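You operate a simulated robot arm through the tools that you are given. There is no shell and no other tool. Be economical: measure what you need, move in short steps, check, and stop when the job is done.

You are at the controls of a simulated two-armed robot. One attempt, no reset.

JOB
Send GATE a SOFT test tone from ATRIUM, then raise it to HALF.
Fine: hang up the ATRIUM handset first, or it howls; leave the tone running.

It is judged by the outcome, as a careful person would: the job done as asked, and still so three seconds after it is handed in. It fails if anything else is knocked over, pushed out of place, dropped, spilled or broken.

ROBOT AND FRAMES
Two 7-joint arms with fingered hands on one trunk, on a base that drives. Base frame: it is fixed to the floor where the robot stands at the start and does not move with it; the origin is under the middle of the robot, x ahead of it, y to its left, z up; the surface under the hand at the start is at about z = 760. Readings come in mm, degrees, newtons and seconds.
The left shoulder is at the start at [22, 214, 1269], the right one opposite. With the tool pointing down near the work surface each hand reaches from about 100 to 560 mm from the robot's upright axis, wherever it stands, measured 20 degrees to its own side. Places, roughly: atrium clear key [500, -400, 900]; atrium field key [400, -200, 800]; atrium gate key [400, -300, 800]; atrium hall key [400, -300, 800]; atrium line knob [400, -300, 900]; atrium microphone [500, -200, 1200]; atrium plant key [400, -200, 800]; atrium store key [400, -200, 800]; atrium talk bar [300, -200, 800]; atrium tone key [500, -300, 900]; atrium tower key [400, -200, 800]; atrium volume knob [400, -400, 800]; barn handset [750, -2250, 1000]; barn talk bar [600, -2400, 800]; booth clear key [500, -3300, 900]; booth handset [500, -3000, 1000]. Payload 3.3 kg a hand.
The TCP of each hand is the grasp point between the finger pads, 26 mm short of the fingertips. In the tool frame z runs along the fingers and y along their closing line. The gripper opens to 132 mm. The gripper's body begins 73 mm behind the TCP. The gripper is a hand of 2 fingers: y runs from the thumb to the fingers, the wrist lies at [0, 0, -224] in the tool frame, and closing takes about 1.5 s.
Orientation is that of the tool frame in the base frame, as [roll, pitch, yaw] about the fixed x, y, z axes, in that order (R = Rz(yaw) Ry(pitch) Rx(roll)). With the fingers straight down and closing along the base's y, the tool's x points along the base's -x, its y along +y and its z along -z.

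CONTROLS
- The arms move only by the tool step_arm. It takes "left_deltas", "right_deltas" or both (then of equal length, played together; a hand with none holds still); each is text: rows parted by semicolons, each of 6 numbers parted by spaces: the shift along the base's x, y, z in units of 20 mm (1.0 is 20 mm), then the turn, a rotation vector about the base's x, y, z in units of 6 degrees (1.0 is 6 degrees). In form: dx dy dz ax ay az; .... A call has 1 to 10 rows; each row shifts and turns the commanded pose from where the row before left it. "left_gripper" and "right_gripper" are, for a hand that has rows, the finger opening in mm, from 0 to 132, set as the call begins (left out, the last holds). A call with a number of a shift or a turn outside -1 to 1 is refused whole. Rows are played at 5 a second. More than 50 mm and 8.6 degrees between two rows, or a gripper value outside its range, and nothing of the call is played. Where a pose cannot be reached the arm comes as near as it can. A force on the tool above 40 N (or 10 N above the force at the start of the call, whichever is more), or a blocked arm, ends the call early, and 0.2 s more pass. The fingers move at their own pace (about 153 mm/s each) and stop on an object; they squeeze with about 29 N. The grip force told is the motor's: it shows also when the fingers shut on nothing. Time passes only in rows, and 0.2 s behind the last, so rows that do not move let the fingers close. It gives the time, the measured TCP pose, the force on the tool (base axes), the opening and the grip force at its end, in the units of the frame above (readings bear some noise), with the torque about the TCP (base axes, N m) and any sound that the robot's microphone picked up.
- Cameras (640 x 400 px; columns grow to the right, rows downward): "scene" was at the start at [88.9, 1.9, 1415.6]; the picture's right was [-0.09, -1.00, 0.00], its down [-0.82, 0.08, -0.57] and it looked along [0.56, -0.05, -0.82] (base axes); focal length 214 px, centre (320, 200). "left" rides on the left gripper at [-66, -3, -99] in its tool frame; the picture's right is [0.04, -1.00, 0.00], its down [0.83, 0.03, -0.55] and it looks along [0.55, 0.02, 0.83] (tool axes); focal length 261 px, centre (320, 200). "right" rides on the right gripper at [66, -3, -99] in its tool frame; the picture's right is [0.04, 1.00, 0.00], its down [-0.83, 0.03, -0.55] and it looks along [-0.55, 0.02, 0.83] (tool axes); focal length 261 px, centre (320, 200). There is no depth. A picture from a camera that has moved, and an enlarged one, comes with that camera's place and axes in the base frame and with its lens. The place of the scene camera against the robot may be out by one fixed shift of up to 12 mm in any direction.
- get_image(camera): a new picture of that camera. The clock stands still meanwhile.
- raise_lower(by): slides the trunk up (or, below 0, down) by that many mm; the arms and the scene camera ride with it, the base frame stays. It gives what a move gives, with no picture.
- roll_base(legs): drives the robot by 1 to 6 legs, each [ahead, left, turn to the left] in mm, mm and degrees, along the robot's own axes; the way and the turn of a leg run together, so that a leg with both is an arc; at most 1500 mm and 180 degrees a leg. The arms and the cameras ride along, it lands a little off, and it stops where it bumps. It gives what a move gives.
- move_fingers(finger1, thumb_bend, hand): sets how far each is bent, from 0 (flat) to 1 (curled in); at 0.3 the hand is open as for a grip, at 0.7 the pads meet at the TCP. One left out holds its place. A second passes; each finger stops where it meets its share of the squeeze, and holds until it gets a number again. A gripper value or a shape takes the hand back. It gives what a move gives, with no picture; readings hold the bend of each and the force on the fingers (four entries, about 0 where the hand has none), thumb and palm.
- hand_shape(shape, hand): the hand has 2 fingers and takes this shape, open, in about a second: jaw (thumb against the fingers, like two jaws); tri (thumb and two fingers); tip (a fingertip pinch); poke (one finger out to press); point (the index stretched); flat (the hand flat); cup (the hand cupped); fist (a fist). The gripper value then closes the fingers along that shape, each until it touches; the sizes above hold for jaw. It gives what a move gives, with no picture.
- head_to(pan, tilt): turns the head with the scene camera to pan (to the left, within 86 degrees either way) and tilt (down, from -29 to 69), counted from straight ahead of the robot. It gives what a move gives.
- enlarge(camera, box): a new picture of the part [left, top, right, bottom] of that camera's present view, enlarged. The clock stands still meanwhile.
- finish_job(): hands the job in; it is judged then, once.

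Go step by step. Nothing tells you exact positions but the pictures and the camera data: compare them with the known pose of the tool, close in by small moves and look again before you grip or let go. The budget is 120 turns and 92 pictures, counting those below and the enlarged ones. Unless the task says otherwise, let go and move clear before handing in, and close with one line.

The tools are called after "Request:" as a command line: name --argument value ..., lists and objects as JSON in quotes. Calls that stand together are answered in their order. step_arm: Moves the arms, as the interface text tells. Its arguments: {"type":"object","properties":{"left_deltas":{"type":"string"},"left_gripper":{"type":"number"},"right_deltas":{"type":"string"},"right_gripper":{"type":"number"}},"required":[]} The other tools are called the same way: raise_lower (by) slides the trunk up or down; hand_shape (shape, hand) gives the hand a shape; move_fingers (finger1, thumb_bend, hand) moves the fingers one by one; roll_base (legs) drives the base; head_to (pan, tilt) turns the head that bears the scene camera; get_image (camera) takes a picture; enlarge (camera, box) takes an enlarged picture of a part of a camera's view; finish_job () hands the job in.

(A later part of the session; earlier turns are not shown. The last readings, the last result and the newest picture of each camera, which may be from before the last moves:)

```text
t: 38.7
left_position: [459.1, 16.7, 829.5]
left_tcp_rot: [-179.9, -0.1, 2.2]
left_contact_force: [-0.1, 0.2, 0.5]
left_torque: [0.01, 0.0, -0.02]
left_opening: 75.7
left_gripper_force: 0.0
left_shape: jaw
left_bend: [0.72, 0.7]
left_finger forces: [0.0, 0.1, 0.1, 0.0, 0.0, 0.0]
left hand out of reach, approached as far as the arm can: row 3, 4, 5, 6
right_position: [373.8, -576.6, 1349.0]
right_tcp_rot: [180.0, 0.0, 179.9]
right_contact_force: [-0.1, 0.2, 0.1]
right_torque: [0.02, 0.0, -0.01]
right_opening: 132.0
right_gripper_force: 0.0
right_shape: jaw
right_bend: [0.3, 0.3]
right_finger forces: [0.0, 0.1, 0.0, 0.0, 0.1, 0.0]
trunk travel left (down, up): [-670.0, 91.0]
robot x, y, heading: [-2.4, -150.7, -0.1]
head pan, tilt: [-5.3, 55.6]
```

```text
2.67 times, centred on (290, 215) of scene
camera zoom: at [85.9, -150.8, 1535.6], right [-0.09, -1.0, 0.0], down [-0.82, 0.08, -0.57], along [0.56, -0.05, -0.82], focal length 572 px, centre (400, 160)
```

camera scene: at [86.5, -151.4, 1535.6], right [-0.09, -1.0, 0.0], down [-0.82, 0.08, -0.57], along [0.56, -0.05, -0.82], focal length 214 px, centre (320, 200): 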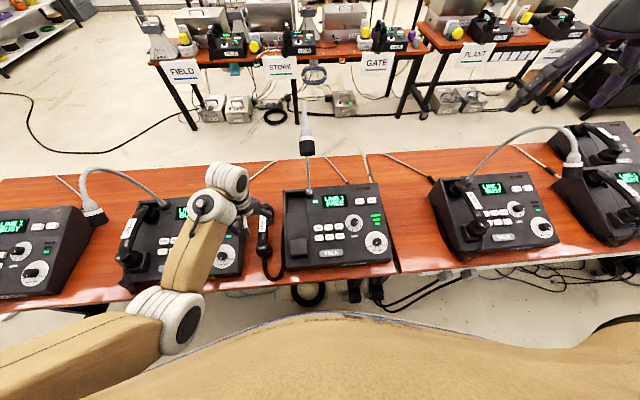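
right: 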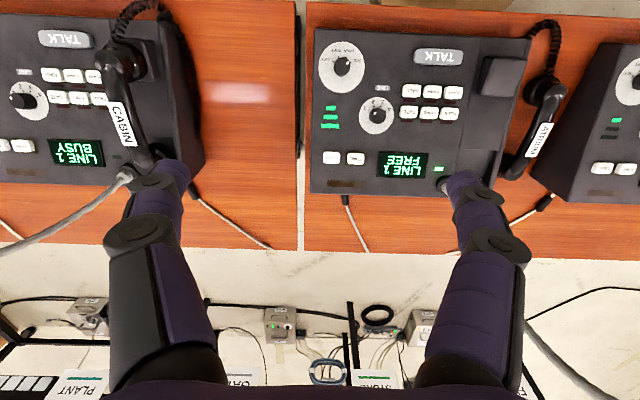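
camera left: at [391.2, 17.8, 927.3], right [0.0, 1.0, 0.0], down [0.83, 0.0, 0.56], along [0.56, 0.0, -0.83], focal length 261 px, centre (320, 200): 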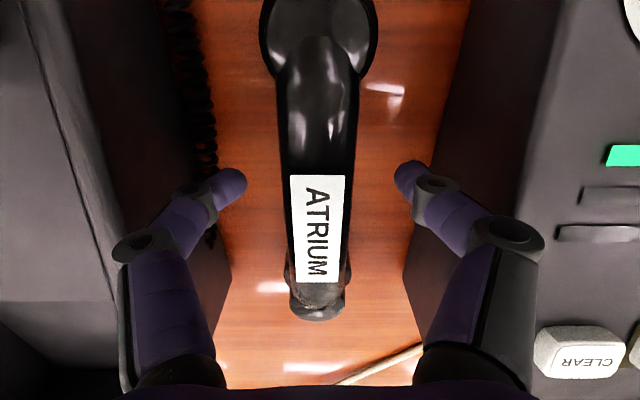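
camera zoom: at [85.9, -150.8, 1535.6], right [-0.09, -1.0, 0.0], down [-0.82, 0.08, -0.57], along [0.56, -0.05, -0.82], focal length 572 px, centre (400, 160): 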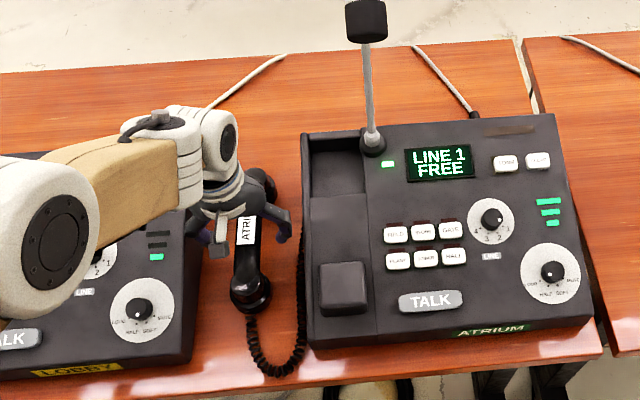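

The raised trunk limits the downward reach. I'll lift the hand 60 mm and lower the trunk by the same amount, then extend.

Request:
step_arm --left_deltas "0 0 1 0 0 0;0 0 1 0 0 0;0.5 0 1 0 0 0;0.6 0 0 0 0 0" --left_gripper 75

Request:
raise_lower --by -60

Request:
get_image --camera "left"

Request:
get_image --camera "scene"

```text
t: 39.7
left_position: [479.0, 15.6, 887.9]
left_tcp_rot: [180.0, 0.0, 2.0]
left_contact_force: [-0.7, -0.1, 0.5]
left_torque: [0.02, -0.01, 0.01]
left_opening: 75.2
left_gripper_force: 0.1
left_shape: jaw
left_bend: [0.72, 0.7]
left_finger forces: [0.1, 0.0, 0.2, 0.0, 0.1, 0.0]
right_position: [374.5, -577.0, 1347.7]
right_tcp_rot: [180.0, 0.0, 179.9]
right_contact_force: [1.2, -0.1, 0.8]
right_torque: [-0.01, 0.03, 0.05]
right_opening: 132.2
right_gripper_force: 0.1
right_shape: jaw
right_bend: [0.3, 0.3]
right_finger forces: [0.0, 0.0, 0.0, 0.0, 0.1, 0.0]
trunk travel left (down, up): [-670.0, 91.0]
robot x, y, heading: [-1.7, -154.4, 0.1]
head pan, tilt: [-5.3, 55.6]
```

```text
t: 40.7
left_position: [479.6, 18.8, 828.4]
left_tcp_rot: [-180.0, -0.2, 2.3]
left_contact_force: [-0.3, 0.0, -0.1]
left_torque: [-0.02, -0.01, 0.03]
left_opening: 74.9
left_gripper_force: 0.1
left_shape: jaw
left_bend: [0.72, 0.7]
left_finger forces: [0.1, 0.1, 0.0, 0.0, 0.0, 0.0]
right_position: [373.5, -576.1, 1289.1]
right_tcp_rot: [-180.0, 0.0, 179.9]
right_contact_force: [-0.8, 0.2, 0.1]
right_torque: [0.02, -0.02, 0.02]
right_opening: 131.9
right_gripper_force: 0.0
right_shape: jaw
right_bend: [0.3, 0.3]
right_finger forces: [0.0, 0.0, 0.1, 0.1, 0.0, 0.0]
trunk travel left (down, up): [-610.0, 151.0]
robot x, y, heading: [0.4, -151.6, -0.0]
head pan, tilt: [-5.3, 55.6]
```

```text
65 pictures are left
camera left: at [413.7, 18.3, 927.3], right [0.0, 1.0, 0.0], down [0.83, 0.0, 0.56], along [0.56, 0.0, -0.83], focal length 261 px, centre (320, 200)
```

left: 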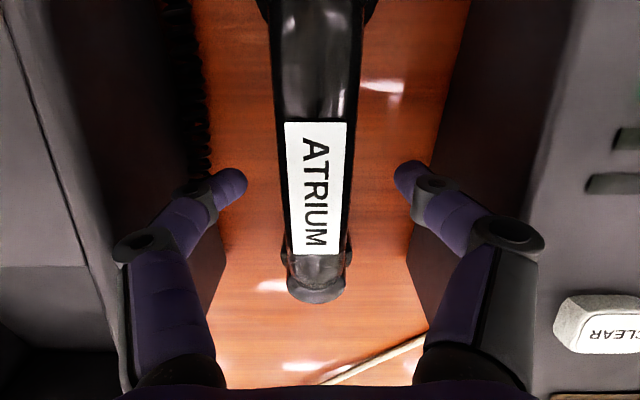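

```text
64 pictures are left
camera scene: at [86.8, -150.9, 1475.7], right [-0.09, -1.0, 0.0], down [-0.82, 0.08, -0.57], along [0.56, -0.05, -0.82], focal length 214 px, centre (320, 200)
```

scene: 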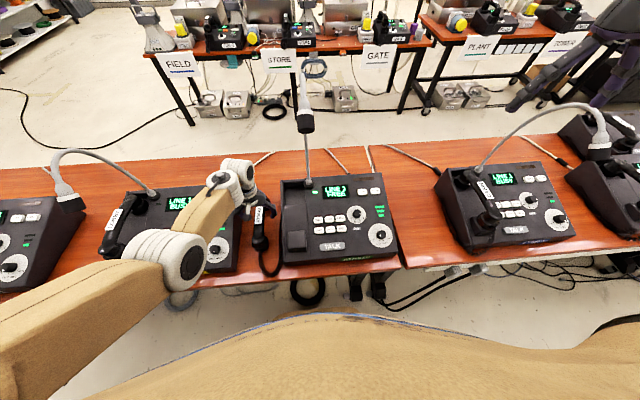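

Hand is at (480, 18, 828), well centred over the handle. I'm lowering 16 mm and closing on it.

Request:
step_arm --left_deltas "0 0 -0.4 0 0 0;0 0 -0.4 0 0 0;0 0 0 0 0 0" --left_gripper 75

Request:
step_arm --left_deltas "0 0 0 0 0 0;0 0 0 0 0 0;0 0 0 0 0 0;0 0 0 0 0 0;0 0 0 0 0 0;0 0 0 0 0 0;0 0 0 0 0 0;0 0 0 0 0 0" --left_gripper 10

Request:
get_image --camera "left"

```text
t: 41.5
left_position: [479.1, 18.4, 812.9]
left_tcp_rot: [-179.9, -0.3, 2.1]
left_contact_force: [-0.5, -0.4, 0.0]
left_torque: [0.03, 0.01, -0.05]
left_opening: 75.1
left_gripper_force: 0.0
left_shape: jaw
left_bend: [0.72, 0.7]
left_finger forces: [0.1, 0.1, 0.1, 0.0, 0.0, 0.0]
right_position: [372.9, -576.6, 1288.0]
right_tcp_rot: [179.9, 0.0, -180.0]
right_contact_force: [-0.3, 0.1, 0.1]
right_torque: [-0.05, 0.02, 0.01]
right_opening: 131.9
right_gripper_force: 0.1
right_shape: jaw
right_bend: [0.3, 0.3]
right_finger forces: [0.1, 0.1, 0.0, 0.1, 0.1, 0.0]
trunk travel left (down, up): [-610.0, 151.0]
robot x, y, heading: [0.8, -152.9, 0.0]
head pan, tilt: [-5.3, 55.6]
```

```text
t: 43.3
left_position: [478.9, 18.3, 812.5]
left_tcp_rot: [-179.9, -0.2, 2.1]
left_contact_force: [-0.4, 0.2, -2.9]
left_torque: [0.03, -0.01, 0.01]
left_opening: 5.8
left_gripper_force: 29.2
left_shape: jaw
left_bend: [0.74, 0.72]
left_finger forces: [3.0, 0.1, 0.0, 0.0, 3.1, 0.0]
right_position: [373.5, -577.0, 1288.1]
right_tcp_rot: [180.0, 0.0, 179.9]
right_contact_force: [-0.2, -0.1, -0.8]
right_torque: [0.0, -0.01, -0.01]
right_opening: 131.7
right_gripper_force: 0.1
right_shape: jaw
right_bend: [0.3, 0.3]
right_finger forces: [0.0, 0.0, 0.1, 0.1, 0.0, 0.1]
trunk travel left (down, up): [-610.0, 151.0]
robot x, y, heading: [-0.1, -153.2, 0.0]
head pan, tilt: [-5.3, 55.6]
```

```text
63 pictures are left
camera left: at [413.4, 17.9, 911.1], right [0.0, 1.0, 0.0], down [0.83, 0.0, 0.56], along [0.56, 0.0, -0.83], focal length 261 px, centre (320, 200)
```

left: 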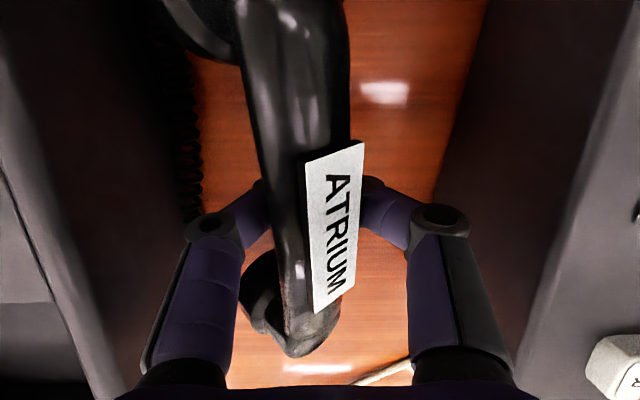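

The fingers shut beneath the handle and the handset rolled over. I'll open up, let it settle back and look again before gripping higher.

Request:
step_arm --left_deltas "0 0 0 0 0 0;0 0 0 0 0 0;0 0 0 0 0 0;0 0 0 0 0 0;0 0 0 0 0 0;0 0 0 0 0 0;0 0 0 0 0 0" --left_gripper 70

Request:
get_image --camera "left"

```text
t: 44.9
left_position: [480.3, 18.5, 813.4]
left_tcp_rot: [-180.0, -0.2, 2.2]
left_contact_force: [0.1, -1.0, -0.9]
left_torque: [0.01, -0.02, 0.0]
left_opening: 70.8
left_gripper_force: 0.0
left_shape: jaw
left_bend: [0.72, 0.7]
left_finger forces: [1.1, 0.0, 0.0, 0.0, 0.0, 0.1]
right_position: [373.2, -576.9, 1288.2]
right_tcp_rot: [-179.9, 0.0, 179.9]
right_contact_force: [-0.1, 0.5, -0.2]
right_torque: [0.0, 0.03, 0.0]
right_opening: 131.9
right_gripper_force: 0.0
right_shape: jaw
right_bend: [0.3, 0.3]
right_finger forces: [0.0, 0.0, 0.0, 0.1, 0.0, 0.1]
trunk travel left (down, up): [-610.0, 151.0]
robot x, y, heading: [-1.5, -153.2, 0.1]
head pan, tilt: [-5.3, 55.6]
```

```text
62 pictures are left
camera left: at [413.4, 17.8, 911.2], right [0.0, 1.0, 0.0], down [0.83, 0.0, 0.56], along [0.56, 0.0, -0.83], focal length 261 px, centre (320, 200)
```

left: 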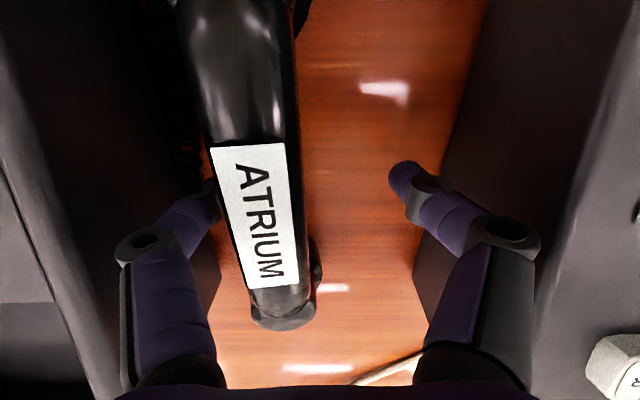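

The handset is upright again but has shifted toward the right finger, with a slight yaw. I'll rise straight up for a clear look.

Request:
step_arm --left_deltas "0 0 0.5 0 0 0;0 0 0.5 0 0 0;0 0 0.5 0 0 0;0 0 0.5 0 0 0;0 0 1 0 0 0;0 0 1 0 0 0" --left_gripper 90

Request:
get_image --camera "left"

Request:
enlarge --camera "scene" --box '[230, 170, 330, 290]'

```text
t: 46.3
left_position: [480.4, 18.5, 893.1]
left_tcp_rot: [-179.9, -0.2, 2.2]
left_contact_force: [-0.4, 0.0, -0.1]
left_torque: [0.03, 0.01, 0.03]
left_opening: 90.2
left_gripper_force: 0.1
left_shape: jaw
left_bend: [0.68, 0.59]
left_finger forces: [0.0, 0.0, 0.0, 0.0, 0.0, 0.1]
right_position: [373.3, -577.3, 1288.0]
right_tcp_rot: [-179.9, -0.1, 180.0]
right_contact_force: [0.3, 0.2, 0.7]
right_torque: [0.0, -0.02, 0.07]
right_opening: 131.8
right_gripper_force: 0.2
right_shape: jaw
right_bend: [0.3, 0.3]
right_finger forces: [0.0, 0.0, 0.1, 0.0, 0.0, 0.0]
trunk travel left (down, up): [-610.0, 151.0]
robot x, y, heading: [0.3, -153.4, -0.1]
head pan, tilt: [-5.3, 55.6]
```

```text
61 pictures are left
camera left: at [414.2, 17.9, 991.6], right [0.0, 1.0, 0.0], down [0.83, 0.0, 0.56], along [0.56, 0.0, -0.83], focal length 261 px, centre (320, 200)
```

left: 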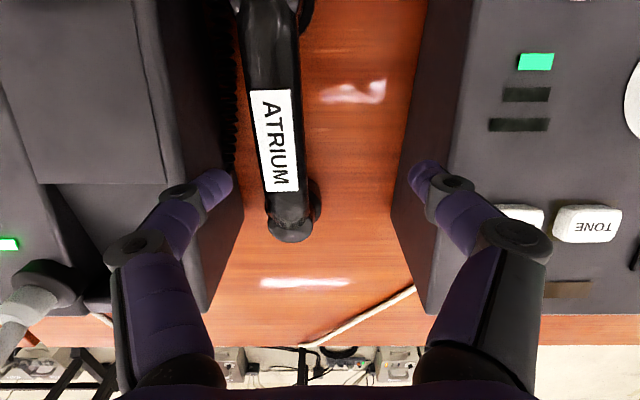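

```text
3.33 times, centred on (280, 230) of scene
camera zoom: at [86.8, -151.2, 1475.6], right [-0.09, -1.0, 0.0], down [-0.82, 0.08, -0.57], along [0.56, -0.05, -0.82], focal length 715 px, centre (453, 100)
```

zoom: 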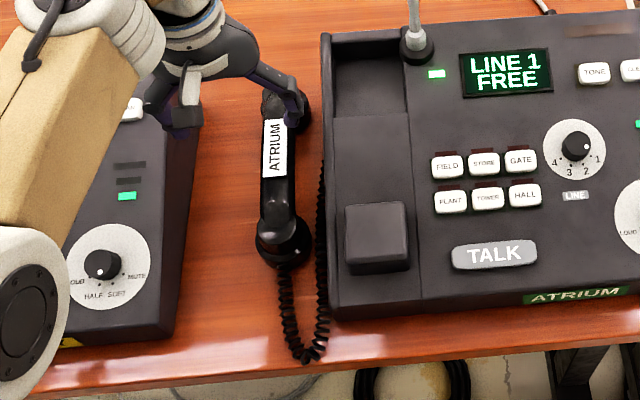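

The handset is upright at y ≈ -11 and still parallel to x. I'll line up on it with a narrower opening and grip higher, at TCP z ≈ 832, so the fingertips meet the middle of the handle.

Request:
step_arm --left_deltas "0 -0.75 -0.5 0 0 -0.1;0 -0.75 -0.5 0 0 0;0 0 -0.5 0 0 0;0 0 -0.5 0 0 0" --left_gripper 58

Request:
get_image --camera "left"

```text
t: 47.3
left_position: [478.8, -10.7, 854.2]
left_tcp_rot: [-179.9, -0.2, 1.6]
left_contact_force: [-0.8, 4.3, 2.9]
left_torque: [-0.14, 0.01, -0.07]
left_opening: 54.7
left_gripper_force: 0.0
left_shape: jaw
left_bend: [0.74, 0.7]
left_finger forces: [4.6, 0.0, 0.0, 0.1, 0.1, 0.1]
right_position: [373.8, -575.9, 1288.0]
right_tcp_rot: [-179.9, 0.0, 179.9]
right_contact_force: [0.8, -0.7, 0.2]
right_torque: [0.01, -0.01, 0.0]
right_opening: 131.9
right_gripper_force: 0.1
right_shape: jaw
right_bend: [0.3, 0.3]
right_finger forces: [0.0, 0.1, 0.0, 0.0, 0.0, 0.0]
trunk travel left (down, up): [-610.0, 151.0]
robot x, y, heading: [4.1, -156.2, -0.1]
head pan, tilt: [-5.3, 55.6]
```

```text
59 pictures are left
camera left: at [413.6, -10.4, 951.6], right [0.01, 1.0, 0.0], down [0.83, -0.01, 0.56], along [0.56, -0.01, -0.83], focal length 261 px, centre (320, 200)
```

left: 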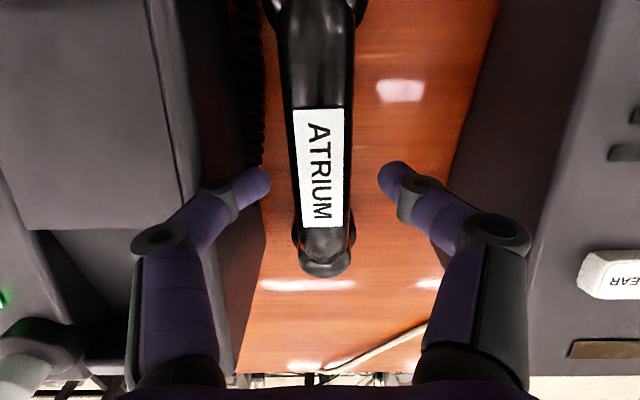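

The right finger is lightly pressing the console edge. I'll back up a little, shift 8 mm to the left, and come down off-centre, which still straddles the handle.

Request:
step_arm --left_deltas "0 0.2 0.5 0 0 0;0 0.25 0 0 0 0;0 0 -0.5 0 0 0;0 0 -0.4 0 0 0;0 0 -0.4 0 0 0" --left_gripper 58

Request:
get_image --camera "left"

```text
t: 48.5
left_position: [479.4, -1.1, 837.3]
left_tcp_rot: [-179.9, -0.2, 1.7]
left_contact_force: [0.6, 0.0, -0.7]
left_torque: [0.01, -0.03, 0.02]
left_opening: 57.6
left_gripper_force: 0.0
left_shape: jaw
left_bend: [0.73, 0.7]
left_finger forces: [0.0, 0.0, 0.0, 0.0, 0.1, 0.0]
right_position: [374.5, -577.6, 1287.7]
right_tcp_rot: [-179.9, 0.0, 179.9]
right_contact_force: [0.2, -0.2, -0.4]
right_torque: [-0.01, 0.02, -0.02]
right_opening: 131.8
right_gripper_force: 0.0
right_shape: jaw
right_bend: [0.3, 0.3]
right_finger forces: [0.0, 0.0, 0.0, 0.0, 0.1, 0.1]
trunk travel left (down, up): [-610.0, 151.0]
robot x, y, heading: [-3.2, -153.8, -0.1]
head pan, tilt: [-5.3, 55.6]
```

```text
58 pictures are left
camera left: at [414.2, -1.7, 934.8], right [0.01, 1.0, 0.0], down [0.83, -0.01, 0.56], along [0.56, -0.01, -0.83], focal length 261 px, centre (320, 200)
```

left: 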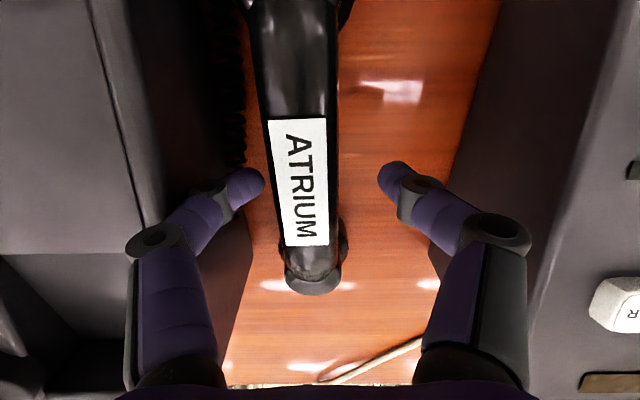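

The fingers straddle the handle without touching anything. I'll lower to about 832 and close in stages.

Request:
step_arm --left_deltas "0 0 -0.25 0 0 0;0 0 0 0 0 0;0 0 0 0 0 0" --left_gripper 36

Request:
get_image --camera "left"

```text
t: 49.3
left_position: [478.7, -1.8, 831.1]
left_tcp_rot: [-180.0, -0.1, 1.6]
left_contact_force: [-1.0, -2.1, 0.6]
left_torque: [-0.08, 0.03, 0.0]
left_opening: 37.0
left_gripper_force: 0.1
left_shape: jaw
left_bend: [0.73, 0.7]
left_finger forces: [1.1, 0.0, 0.0, 0.0, 0.0, 0.0]
right_position: [374.0, -576.6, 1287.2]
right_tcp_rot: [179.9, 0.0, 179.9]
right_contact_force: [-0.4, -0.3, 0.6]
right_torque: [0.0, -0.02, -0.01]
right_opening: 132.1
right_gripper_force: 0.0
right_shape: jaw
right_bend: [0.3, 0.3]
right_finger forces: [0.0, 0.0, 0.1, 0.0, 0.0, 0.1]
trunk travel left (down, up): [-610.0, 151.0]
robot x, y, heading: [0.8, -154.6, -0.3]
head pan, tilt: [-5.3, 55.6]
```

```text
57 pictures are left
camera left: at [413.6, -1.6, 929.5], right [0.01, 1.0, 0.0], down [0.83, -0.01, 0.56], along [0.56, -0.01, -0.83], focal length 261 px, centre (320, 200)
```

left: 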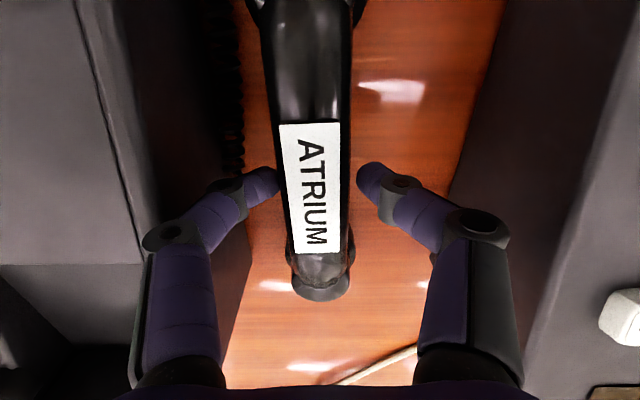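

The handset slid toward centre without rolling. I'm closing further.

Request:
step_arm --left_deltas "0 0 0 0 0 0;0 0 0 0 0 0;0 0 0 0 0 0;0 0 0 0 0 0" --left_gripper 20

Request:
get_image --camera "left"

```text
t: 50.3
left_position: [479.1, -1.9, 830.2]
left_tcp_rot: [-179.9, 0.0, 1.6]
left_contact_force: [-0.5, 0.0, 1.3]
left_torque: [0.04, -0.02, 0.02]
left_opening: 28.5
left_gripper_force: 28.6
left_shape: jaw
left_bend: [0.73, 0.7]
left_finger forces: [26.4, 0.1, 0.1, 0.0, 26.4, 0.0]
right_position: [373.3, -575.8, 1288.8]
right_tcp_rot: [-179.9, 0.0, 179.9]
right_contact_force: [0.1, 0.3, 0.0]
right_torque: [-0.01, 0.0, 0.01]
right_opening: 131.9
right_gripper_force: 0.2
right_shape: jaw
right_bend: [0.3, 0.3]
right_finger forces: [0.0, 0.1, 0.0, 0.0, 0.1, 0.0]
trunk travel left (down, up): [-610.0, 151.0]
robot x, y, heading: [1.9, -152.6, -0.0]
head pan, tilt: [-5.3, 55.6]
```

```text
56 pictures are left
camera left: at [413.6, -1.3, 929.3], right [0.01, 1.0, 0.0], down [0.83, -0.01, 0.55], along [0.55, -0.01, -0.83], focal length 261 px, centre (320, 200)
```

left: 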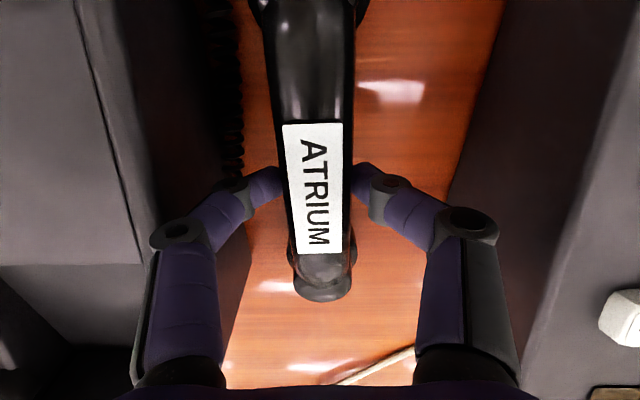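

I have a solid grip: 28.5 mm wide with 26 N on both fingers. Lifting now.

Request:
step_arm --left_deltas "0 0 0.5 0 0 0;0 0 0.5 0 0 0;0 0 1 0 0 0;0 0 1 0 0 0;0 0 1 0 0 0;0 0 1 0 0 0;0 0 1 0 0 0"

Request:
get_image --camera "left"

Request:
get_image --camera "scene"

```text
t: 51.9
left_position: [479.3, -0.5, 952.2]
left_tcp_rot: [-179.9, -0.1, 1.6]
left_contact_force: [-0.3, 0.1, -2.4]
left_torque: [-0.01, 0.02, 0.02]
left_opening: 28.6
left_gripper_force: 28.9
left_shape: jaw
left_bend: [0.73, 0.7]
left_finger forces: [26.4, 0.1, 0.0, 0.0, 26.4, 0.0]
right_position: [373.7, -576.4, 1288.7]
right_tcp_rot: [-179.8, 0.0, 179.9]
right_contact_force: [0.3, -0.1, 0.2]
right_torque: [-0.02, -0.01, 0.0]
right_opening: 132.2
right_gripper_force: 0.1
right_shape: jaw
right_bend: [0.3, 0.3]
right_finger forces: [0.0, 0.0, 0.1, 0.0, 0.1, 0.0]
trunk travel left (down, up): [-610.0, 151.0]
robot x, y, heading: [0.8, -152.6, -0.0]
head pan, tilt: [-5.3, 55.6]
```

```text
55 pictures are left
camera left: at [413.9, -1.0, 1050.7], right [0.01, 1.0, 0.0], down [0.83, -0.01, 0.56], along [0.56, -0.01, -0.83], focal length 261 px, centre (320, 200)
```

left: 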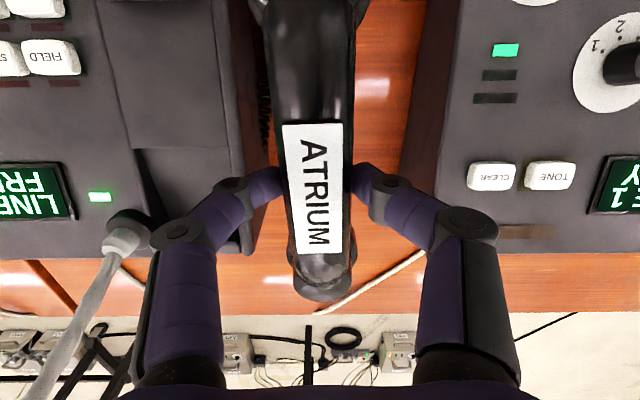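

```text
54 pictures are left
camera scene: at [87.1, -151.3, 1475.6], right [-0.09, -1.0, 0.0], down [-0.82, 0.08, -0.57], along [0.56, -0.05, -0.82], focal length 214 px, centre (320, 200)
```

scene: 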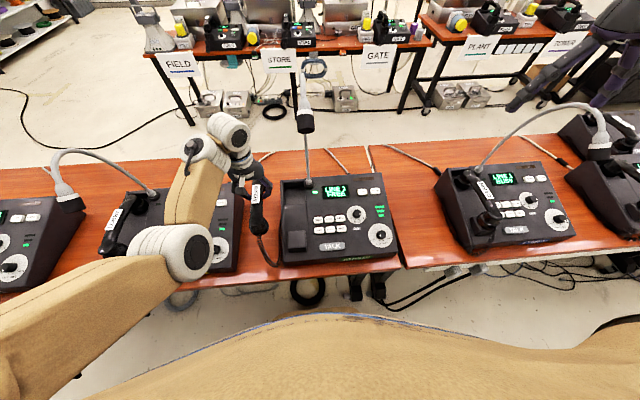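

The handset is up and held level. Next I'll study the cradle geometry on ATRIUM and how CABIN's hung handset sits.

Request:
enlarge --camera "scene" --box '[265, 165, 405, 270]'

Request:
enlarge --camera "scene" --box '[425, 150, 565, 255]'

Request:
get_image --camera "right"

```text
3.81 times, centred on (335, 218) of scene
camera zoom: at [87.1, -151.3, 1475.6], right [-0.09, -1.0, 0.0], down [-0.82, 0.08, -0.57], along [0.56, -0.05, -0.82], focal length 817 px, centre (263, 133)
```

zoom: 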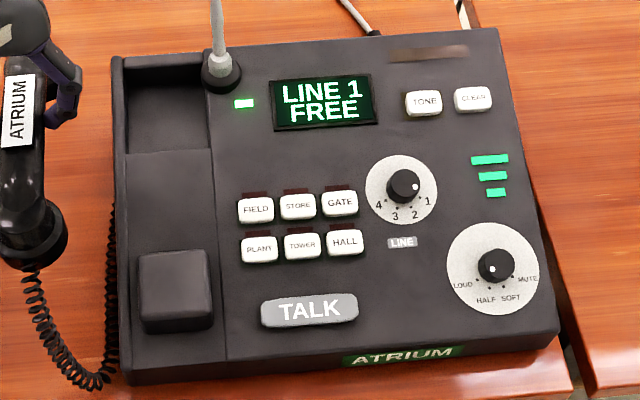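

```text
3.81 times, centred on (495, 202) of scene
camera zoom: at [87.1, -151.3, 1475.6], right [-0.09, -1.0, 0.0], down [-0.82, 0.08, -0.57], along [0.56, -0.05, -0.82], focal length 817 px, centre (-347, 190)
```

zoom: 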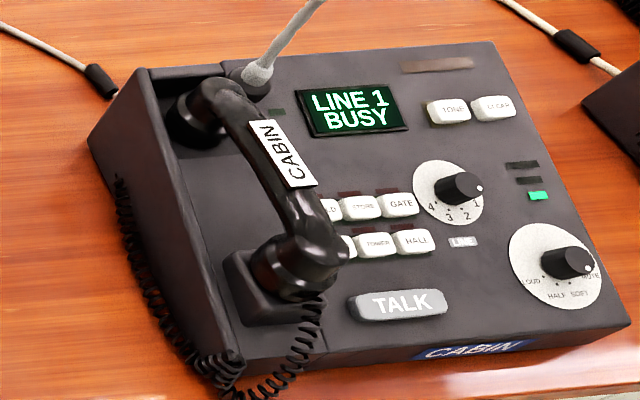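

```text
51 pictures are left
camera right: at [308.3, -579.6, 1386.4], right [-0.04, 1.0, 0.0], down [0.83, 0.03, 0.55], along [0.55, 0.02, -0.83], focal length 261 px, centre (320, 200)
```

right: 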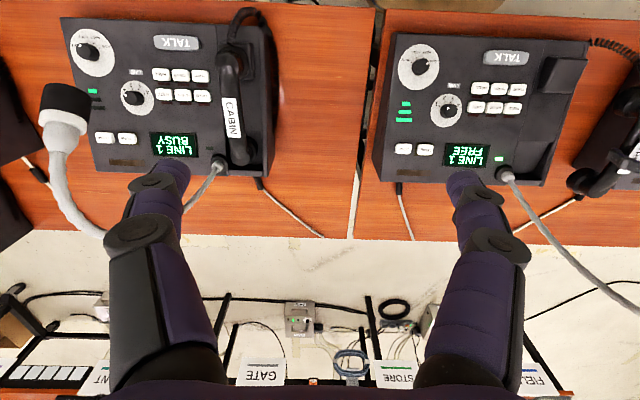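

Hung, the earpiece sits in the rear recess and the mouthpiece rests on the front block. I'll zoom the right camera on the cradle so I can triangulate it against the first right-camera view.

Request:
enlarge --camera "right" --box '[440, 20, 600, 200]'

Request:
enlarge --camera "right" --box '[160, 0, 320, 180]'

```text
2.22 times, centred on (520, 110) of right
camera zoom: at [308.3, -579.6, 1386.4], right [-0.04, 1.0, 0.0], down [0.83, 0.03, 0.55], along [0.55, 0.02, -0.83], focal length 579 px, centre (-124, 400)
```

zoom: 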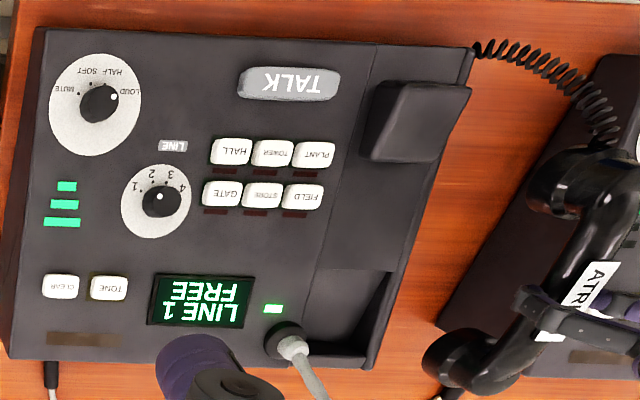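

```text
2.22 times, centred on (240, 90) of right
camera zoom: at [308.3, -579.6, 1386.4], right [-0.04, 1.0, 0.0], down [0.83, 0.03, 0.55], along [0.55, 0.02, -0.83], focal length 579 px, centre (498, 444)
```

zoom: 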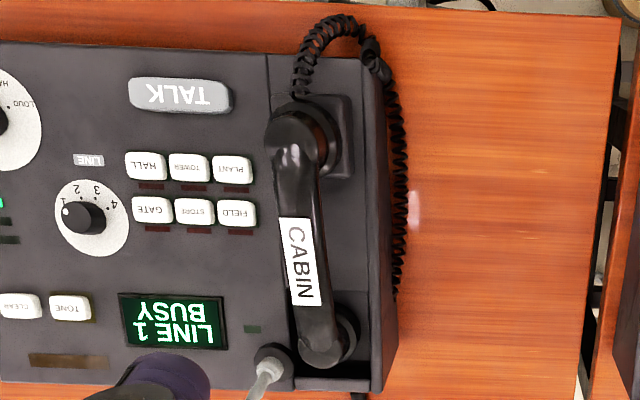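

Key positions by triangulation:

| Item | Position |
|---|---|
| GATE key | ≈ (431, -258, 842) |
| TONE key | ≈ (514, -351, 872) |
| Cradle line | y ≈ -112 |
| Hung handset centre | x ≈ 452 |
| Gooseneck mic | ≈ (430, -165, 1225) |

With the hand vertical over the cradle, the wrist would come too close to the mic. I'll set the handset back down and regrip with the hand leaning back toward the robot.

Request:
step_arm --left_deltas "0 0 -1 0 0 0;0 0 -1 0 0 0;0 0 -1 0 0 0;0 0 -1 0 0 0;0 0 -1 0 0 0;0 0 -0.5 0 0 0;0 0 -0.3 0 0 0;0 0 -0.25 0 0 0;0 0 0 0 0 0"

```text
t: 53.9
left_position: [479.9, -1.2, 831.2]
left_tcp_rot: [179.9, -0.2, 1.6]
left_contact_force: [-1.1, 0.9, 2.4]
left_torque: [0.0, 0.02, 0.03]
left_opening: 28.6
left_gripper_force: 28.6
left_shape: jaw
left_bend: [0.73, 0.7]
left_finger forces: [26.6, 0.1, 0.0, 0.1, 27.3, 0.0]
right_position: [372.7, -576.6, 1288.1]
right_tcp_rot: [180.0, 0.1, 179.9]
right_contact_force: [-0.2, -1.0, -0.1]
right_torque: [-0.01, 0.0, 0.0]
right_opening: 132.0
right_gripper_force: 0.1
right_shape: jaw
right_bend: [0.3, 0.3]
right_finger forces: [0.2, 0.0, 0.0, 0.0, 0.1, 0.1]
trunk travel left (down, up): [-610.0, 151.0]
robot x, y, heading: [-0.6, -151.5, -0.2]
head pan, tilt: [-5.3, 55.6]
```

The handset is resting on the table. I'm opening the fingers and leaning the hand back about 36° around the grasp point.

Request:
step_arm --left_deltas "0 0 0 0 0 0;0 0 0 0 0 0;0 0 0.2 0 -1 0;0 0 0 0 -1 0;0 0 0 0 -1 0;0 0 0 0 -1 0;0 0 0 0 -1 0;0 0 0 0 -1 0" --left_gripper 56

Request:
get_image --camera "left"

Request:
get_image --camera "scene"

```text
t: 55.7
left_position: [480.5, -2.3, 834.4]
left_tcp_rot: [178.9, -36.2, 2.0]
left_contact_force: [-0.5, -0.8, -0.1]
left_torque: [-0.02, 0.01, -0.02]
left_opening: 55.4
left_gripper_force: 0.0
left_shape: jaw
left_bend: [0.73, 0.7]
left_finger forces: [0.0, 0.0, 0.0, 0.0, 0.1, 0.2]
right_position: [373.2, -577.3, 1288.4]
right_tcp_rot: [-179.9, 0.0, 179.9]
right_contact_force: [-0.7, 0.0, -0.5]
right_torque: [0.02, -0.02, 0.0]
right_opening: 131.7
right_gripper_force: 0.2
right_shape: jaw
right_bend: [0.3, 0.3]
right_finger forces: [0.0, 0.0, 0.1, 0.0, 0.0, 0.1]
trunk travel left (down, up): [-610.0, 151.0]
robot x, y, heading: [-1.2, -153.1, 0.1]
head pan, tilt: [-5.3, 55.6]
```

```text
48 pictures are left
camera left: at [368.0, -2.2, 875.7], right [0.01, 1.0, 0.01], down [0.35, -0.01, 0.94], along [0.94, -0.01, -0.35], focal length 261 px, centre (320, 200)
```

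left: 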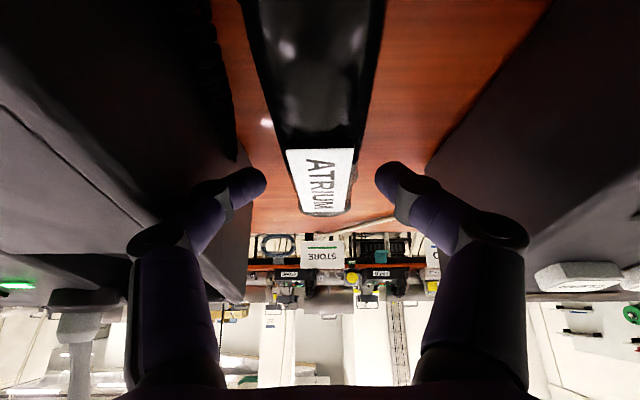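

```text
47 pictures are left
camera scene: at [86.7, -150.9, 1475.6], right [-0.09, -1.0, 0.0], down [-0.82, 0.08, -0.57], along [0.56, -0.05, -0.82], focal length 214 px, centre (320, 200)
```

scene: 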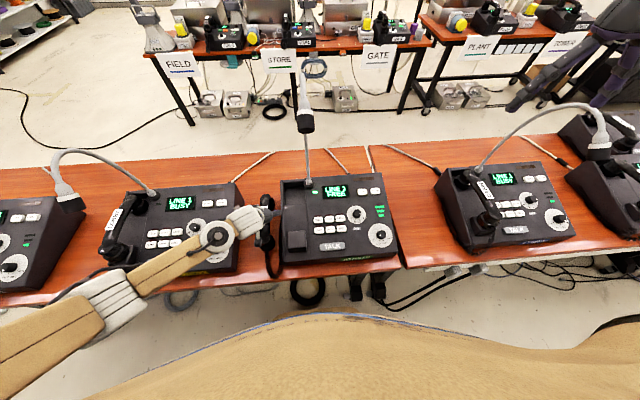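

The hand leans back cleanly and the forearm stays low and clear. I'm lowering slightly and gripping again.

Request:
step_arm --left_deltas "0 0 -0.35 0 0 0;0 0 0 0 0 0;0 0 0 0 0 0;0 0 0 0 0 0;0 0 0 0 0 0;0 0 0 0 0 0" --left_gripper 20

Request:
step_arm --left_deltas "0 0 0.4 0 0 0;0 0 0.6 0 0 0;0 0 1 0 0 0;0 0 1 0 0 0;0 0 1 0 0 0;0 0 1 0 0 0;0 0 1 0 0 0;0 0 1 0 0 0"

Request:
get_image --camera "left"

Request:
enlarge --camera "scene" --box '[220, 130, 400, 280]'

```text
t: 57.1
left_position: [481.0, -2.8, 829.4]
left_tcp_rot: [178.7, -36.3, 2.2]
left_contact_force: [6.5, 4.0, 20.7]
left_torque: [0.17, -0.3, 0.06]
left_opening: 31.6
left_gripper_force: 28.6
left_shape: jaw
left_bend: [0.74, 0.71]
left_finger forces: [26.5, 0.1, 0.1, 0.1, 30.7, 0.0]
right_position: [371.3, -576.8, 1288.1]
right_tcp_rot: [-180.0, 0.1, 179.9]
right_contact_force: [0.1, 0.4, 0.8]
right_torque: [0.01, 0.0, -0.02]
right_opening: 131.8
right_gripper_force: 0.0
right_shape: jaw
right_bend: [0.3, 0.3]
right_finger forces: [0.0, 0.0, 0.1, 0.0, 0.0, 0.0]
trunk travel left (down, up): [-610.0, 151.0]
robot x, y, heading: [-1.0, -153.9, -0.3]
head pan, tilt: [-5.3, 55.6]
```

```text
t: 58.9
left_position: [480.7, -1.4, 969.3]
left_tcp_rot: [179.0, -36.1, 1.9]
left_contact_force: [-0.7, 0.0, -2.5]
left_torque: [0.02, -0.03, -0.01]
left_opening: 31.4
left_gripper_force: 28.9
left_shape: jaw
left_bend: [0.74, 0.7]
left_finger forces: [26.6, 0.0, 0.0, 0.1, 26.5, 0.0]
right_position: [373.3, -577.0, 1288.4]
right_tcp_rot: [-179.9, 0.1, 179.9]
right_contact_force: [-0.2, -0.3, -0.1]
right_torque: [0.0, 0.0, -0.01]
right_opening: 131.8
right_gripper_force: 0.0
right_shape: jaw
right_bend: [0.3, 0.3]
right_finger forces: [0.0, 0.1, 0.1, 0.0, 0.0, 0.1]
trunk travel left (down, up): [-610.0, 151.0]
robot x, y, heading: [0.6, -149.5, -0.1]
head pan, tilt: [-5.3, 55.6]
```

```text
46 pictures are left
camera left: at [368.9, -2.1, 1009.5], right [0.01, 1.0, 0.01], down [0.35, -0.01, 0.94], along [0.94, -0.01, -0.35], focal length 261 px, centre (320, 200)
```

left: 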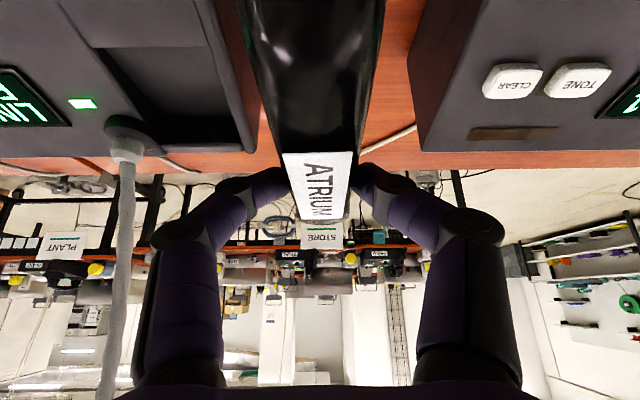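

```text
2.67 times, centred on (310, 205) of scene
camera zoom: at [86.9, -151.3, 1475.6], right [-0.09, -1.0, 0.0], down [-0.82, 0.08, -0.57], along [0.56, -0.05, -0.82], focal length 572 px, centre (347, 187)
```

zoom: 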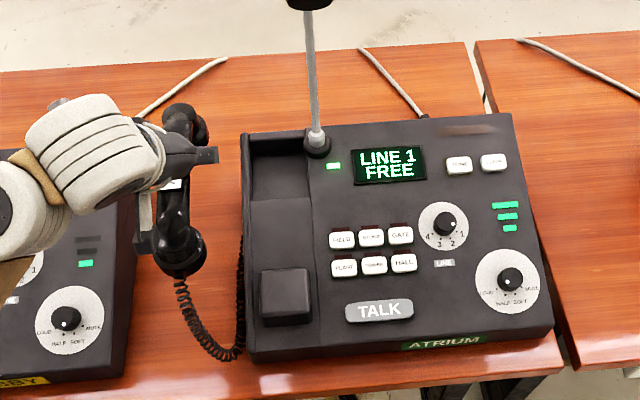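

The handset is firmly held again. The recess spans y -151…-77 and x 491…565, so I aim for TCP (447, -112). I'll traverse above the rim, well below and behind the mic.

Request:
step_arm --left_deltas "0 0 0.8 0 0 0;-0.28 -0.92 0 0 0 0;-0.28 -0.92 0 0 0 0;-0.28 -0.92 0 0 0 0;-0.28 -0.92 0 0 0 0;-0.28 -0.92 0 0 0 0;-0.28 -0.92 0 0 0 0"

Request:
get_image --camera "left"

Request:
enlarge --camera "scene" --box '[220, 90, 400, 280]'

Request:
enlarge --camera "right" --box '[440, 20, 600, 200]'

```text
t: 60.5
left_position: [446.3, -113.6, 983.3]
left_tcp_rot: [179.0, -36.1, 1.9]
left_contact_force: [-0.1, 0.6, -2.2]
left_torque: [0.01, 0.02, -0.04]
left_opening: 31.7
left_gripper_force: 29.3
left_shape: jaw
left_bend: [0.74, 0.71]
left_finger forces: [26.4, 0.0, 0.0, 0.0, 26.5, 0.0]
right_position: [373.6, -577.2, 1288.0]
right_tcp_rot: [180.0, 0.0, 179.9]
right_contact_force: [0.4, -1.6, -0.1]
right_torque: [-0.01, 0.02, 0.0]
right_opening: 132.0
right_gripper_force: 0.1
right_shape: jaw
right_bend: [0.3, 0.3]
right_finger forces: [0.1, 0.0, 0.0, 0.0, 0.1, 0.0]
trunk travel left (down, up): [-610.0, 151.0]
robot x, y, heading: [4.3, -151.0, -0.0]
head pan, tilt: [-5.3, 55.6]
```

```text
44 pictures are left
camera left: at [334.0, -112.1, 1023.9], right [0.01, 1.0, 0.01], down [0.35, -0.01, 0.94], along [0.94, -0.01, -0.35], focal length 261 px, centre (320, 200)
```

left: 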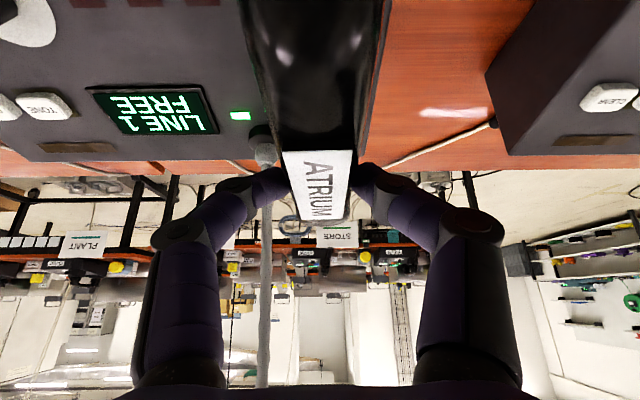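

```text
2.11 times, centred on (310, 185) of scene
camera zoom: at [87.1, -151.6, 1475.6], right [-0.09, -1.0, 0.0], down [-0.82, 0.08, -0.57], along [0.56, -0.05, -0.82], focal length 452 px, centre (341, 232)
```

zoom: 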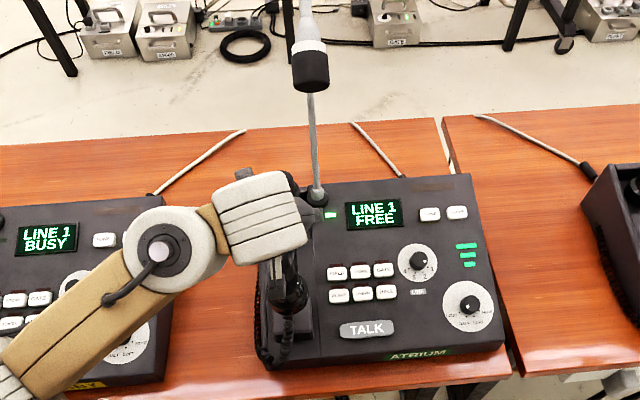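

```text
2.22 times, centred on (520, 110) of right
camera zoom: at [308.3, -579.9, 1386.2], right [-0.04, 1.0, 0.0], down [0.83, 0.03, 0.55], along [0.55, 0.02, -0.83], focal length 579 px, centre (-124, 400)
```

zoom: 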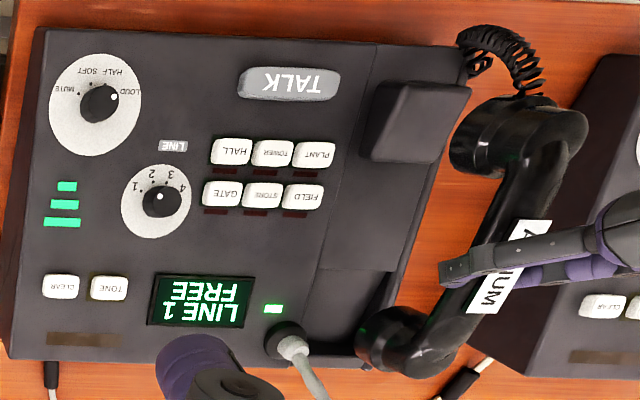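

The handset hovers over the cradle, with its caps at x ≈ 372 and 536 and the seats at about 365 and 528. I'll shift 7 mm back and lower part way.

Request:
step_arm --left_deltas "-0.35 0 -0.5 0 0 0;0 0 -0.5 0 0 0;0 0 -0.5 0 0 0;0 0 -0.3 0 0 0"

Request:
enlarge --camera "right" --box '[440, 20, 600, 200]'

Request:
enlarge --camera "scene" --box '[260, 160, 360, 270]'

```text
t: 61.5
left_position: [440.0, -112.9, 947.4]
left_tcp_rot: [178.9, -36.2, 1.9]
left_contact_force: [-0.9, 0.3, -2.8]
left_torque: [-0.01, -0.02, -0.02]
left_opening: 31.3
left_gripper_force: 29.0
left_shape: jaw
left_bend: [0.74, 0.71]
left_finger forces: [26.4, 0.0, 0.0, 0.1, 26.5, 0.1]
right_position: [374.9, -577.1, 1288.1]
right_tcp_rot: [-179.9, 0.0, 180.0]
right_contact_force: [-0.1, 0.0, -0.4]
right_torque: [0.0, 0.03, 0.03]
right_opening: 131.9
right_gripper_force: 0.1
right_shape: jaw
right_bend: [0.3, 0.3]
right_finger forces: [0.1, 0.1, 0.1, 0.0, 0.0, 0.0]
trunk travel left (down, up): [-610.0, 151.0]
robot x, y, heading: [-2.4, -154.6, -0.1]
head pan, tilt: [-5.3, 55.6]
```

```text
2.22 times, centred on (520, 110) of right
camera zoom: at [308.3, -579.4, 1386.4], right [-0.04, 1.0, 0.0], down [0.83, 0.03, 0.55], along [0.55, 0.02, -0.83], focal length 579 px, centre (-124, 400)
```

zoom: 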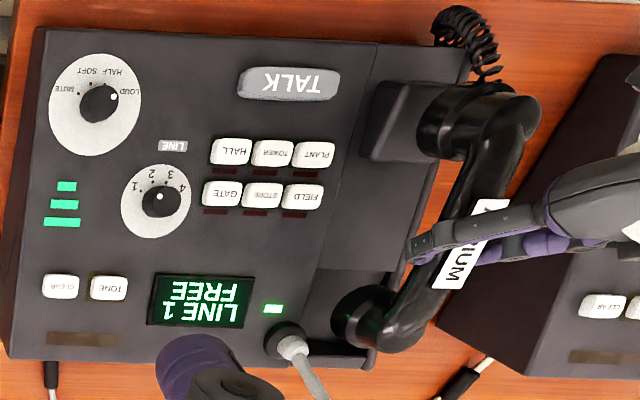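

```text
3.64 times, centred on (310, 215) of scene
camera zoom: at [87.1, -151.1, 1475.6], right [-0.09, -1.0, 0.0], down [-0.82, 0.08, -0.57], along [0.56, -0.05, -0.82], focal length 780 px, centre (356, 146)
```

zoom: 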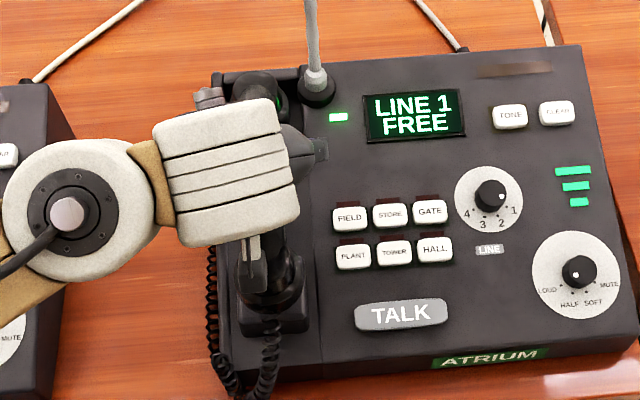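

The ear cap is entering the recess and the mouthpiece is just behind the block's centre. I'll ease 4 mm back and lower gently until contact.

Request:
step_arm --left_deltas "-0.2 0 -0.3 0 0 0;0 0 -0.3 0 0 0;0 0 -0.2 0 0 0;0 0 -0.2 0 0 0"

Request:
enlarge --camera "right" --box '[440, 20, 600, 200]'

```text
t: 62.5
left_position: [434.7, -113.2, 926.6]
left_tcp_rot: [178.9, -36.2, 2.1]
left_contact_force: [-1.3, -0.7, -2.6]
left_torque: [-0.03, -0.04, -0.01]
left_opening: 31.6
left_gripper_force: 28.4
left_shape: jaw
left_bend: [0.74, 0.71]
left_finger forces: [26.4, 0.0, 0.1, 0.0, 26.5, 0.0]
right_position: [374.5, -577.2, 1289.0]
right_tcp_rot: [180.0, 0.0, 179.9]
right_contact_force: [-0.1, -0.3, 0.5]
right_torque: [0.02, 0.02, -0.01]
right_opening: 131.8
right_gripper_force: 0.0
right_shape: jaw
right_bend: [0.3, 0.3]
right_finger forces: [0.1, 0.0, 0.1, 0.1, 0.0, 0.0]
trunk travel left (down, up): [-610.0, 151.0]
robot x, y, heading: [-1.5, -154.7, -0.2]
head pan, tilt: [-5.3, 55.6]
```

```text
2.22 times, centred on (520, 110) of right
camera zoom: at [308.3, -579.4, 1386.4], right [-0.04, 1.0, 0.0], down [0.83, 0.03, 0.55], along [0.55, 0.02, -0.83], focal length 579 px, centre (-124, 400)
```

zoom: 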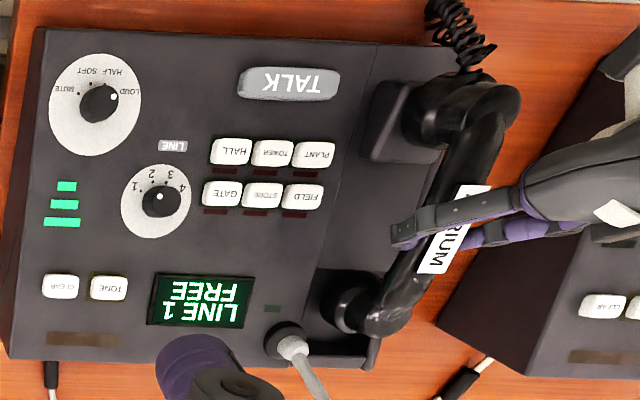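

The off-hook light has gone out, so the console already senses the handset. I'll keep lowering until it seats.

Request:
step_arm --left_deltas "0 0 -0.2 0 0 0;0 0 -0.2 0 0 0"

Request:
step_arm --left_deltas "0 0 -0.2 0 0 0;0 0 0 0 0 0"

Request:
enlarge --camera "right" --box '[440, 20, 600, 200]'

```text
t: 63.1
left_position: [436.3, -112.1, 923.7]
left_tcp_rot: [178.6, -36.4, 2.2]
left_contact_force: [-1.2, 5.3, 30.0]
left_torque: [0.25, -0.3, 0.05]
left_opening: 32.2
left_gripper_force: 29.1
left_shape: jaw
left_bend: [0.75, 0.71]
left_finger forces: [29.5, 0.0, 0.1, 0.0, 34.4, 0.0]
right_position: [370.9, -577.4, 1290.3]
right_tcp_rot: [179.9, 0.3, 179.8]
right_contact_force: [-0.4, 0.0, -0.9]
right_torque: [0.0, 0.02, -0.01]
right_opening: 131.9
right_gripper_force: 0.0
right_shape: jaw
right_bend: [0.3, 0.3]
right_finger forces: [0.0, 0.0, 0.1, 0.0, 0.0, 0.0]
trunk travel left (down, up): [-610.0, 151.0]
robot x, y, heading: [4.2, -153.8, -0.5]
head pan, tilt: [-5.3, 55.6]
```

```text
t: 63.5
left_position: [437.7, -114.3, 923.6]
left_tcp_rot: [178.3, -36.8, 2.6]
left_contact_force: [-8.0, 4.1, 21.6]
left_torque: [0.25, -0.09, 0.09]
left_opening: 33.6
left_gripper_force: 28.9
left_shape: jaw
left_bend: [0.75, 0.72]
left_finger forces: [29.5, 0.0, 0.1, 0.0, 33.6, 0.0]
right_position: [371.9, -576.8, 1288.2]
right_tcp_rot: [180.0, 0.1, 179.9]
right_contact_force: [0.3, -0.1, -0.3]
right_torque: [-0.02, 0.01, -0.02]
right_opening: 131.8
right_gripper_force: 0.0
right_shape: jaw
right_bend: [0.3, 0.3]
right_finger forces: [0.0, 0.0, 0.0, 0.0, 0.1, 0.0]
trunk travel left (down, up): [-610.0, 151.0]
robot x, y, heading: [3.1, -150.0, 0.0]
head pan, tilt: [-5.3, 55.6]
stopped in row 1 (left hand): the force on the tool passed its limit at 44 N (the readings are from after the stop); the commanded pose is now the measured one
```

```text
2.22 times, centred on (520, 110) of right
camera zoom: at [306.2, -578.9, 1387.0], right [-0.04, 1.0, 0.0], down [0.83, 0.03, 0.55], along [0.55, 0.02, -0.83], focal length 579 px, centre (-124, 400)
```

zoom: 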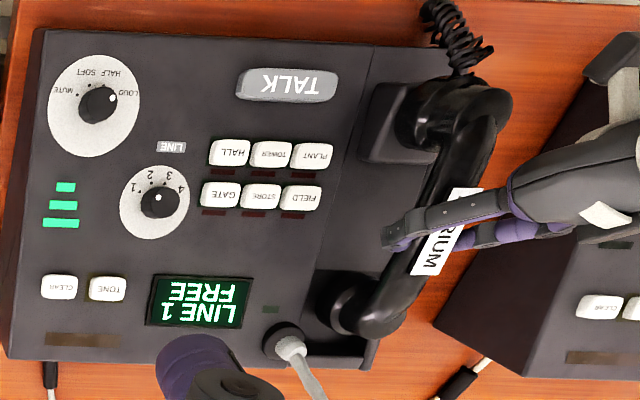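

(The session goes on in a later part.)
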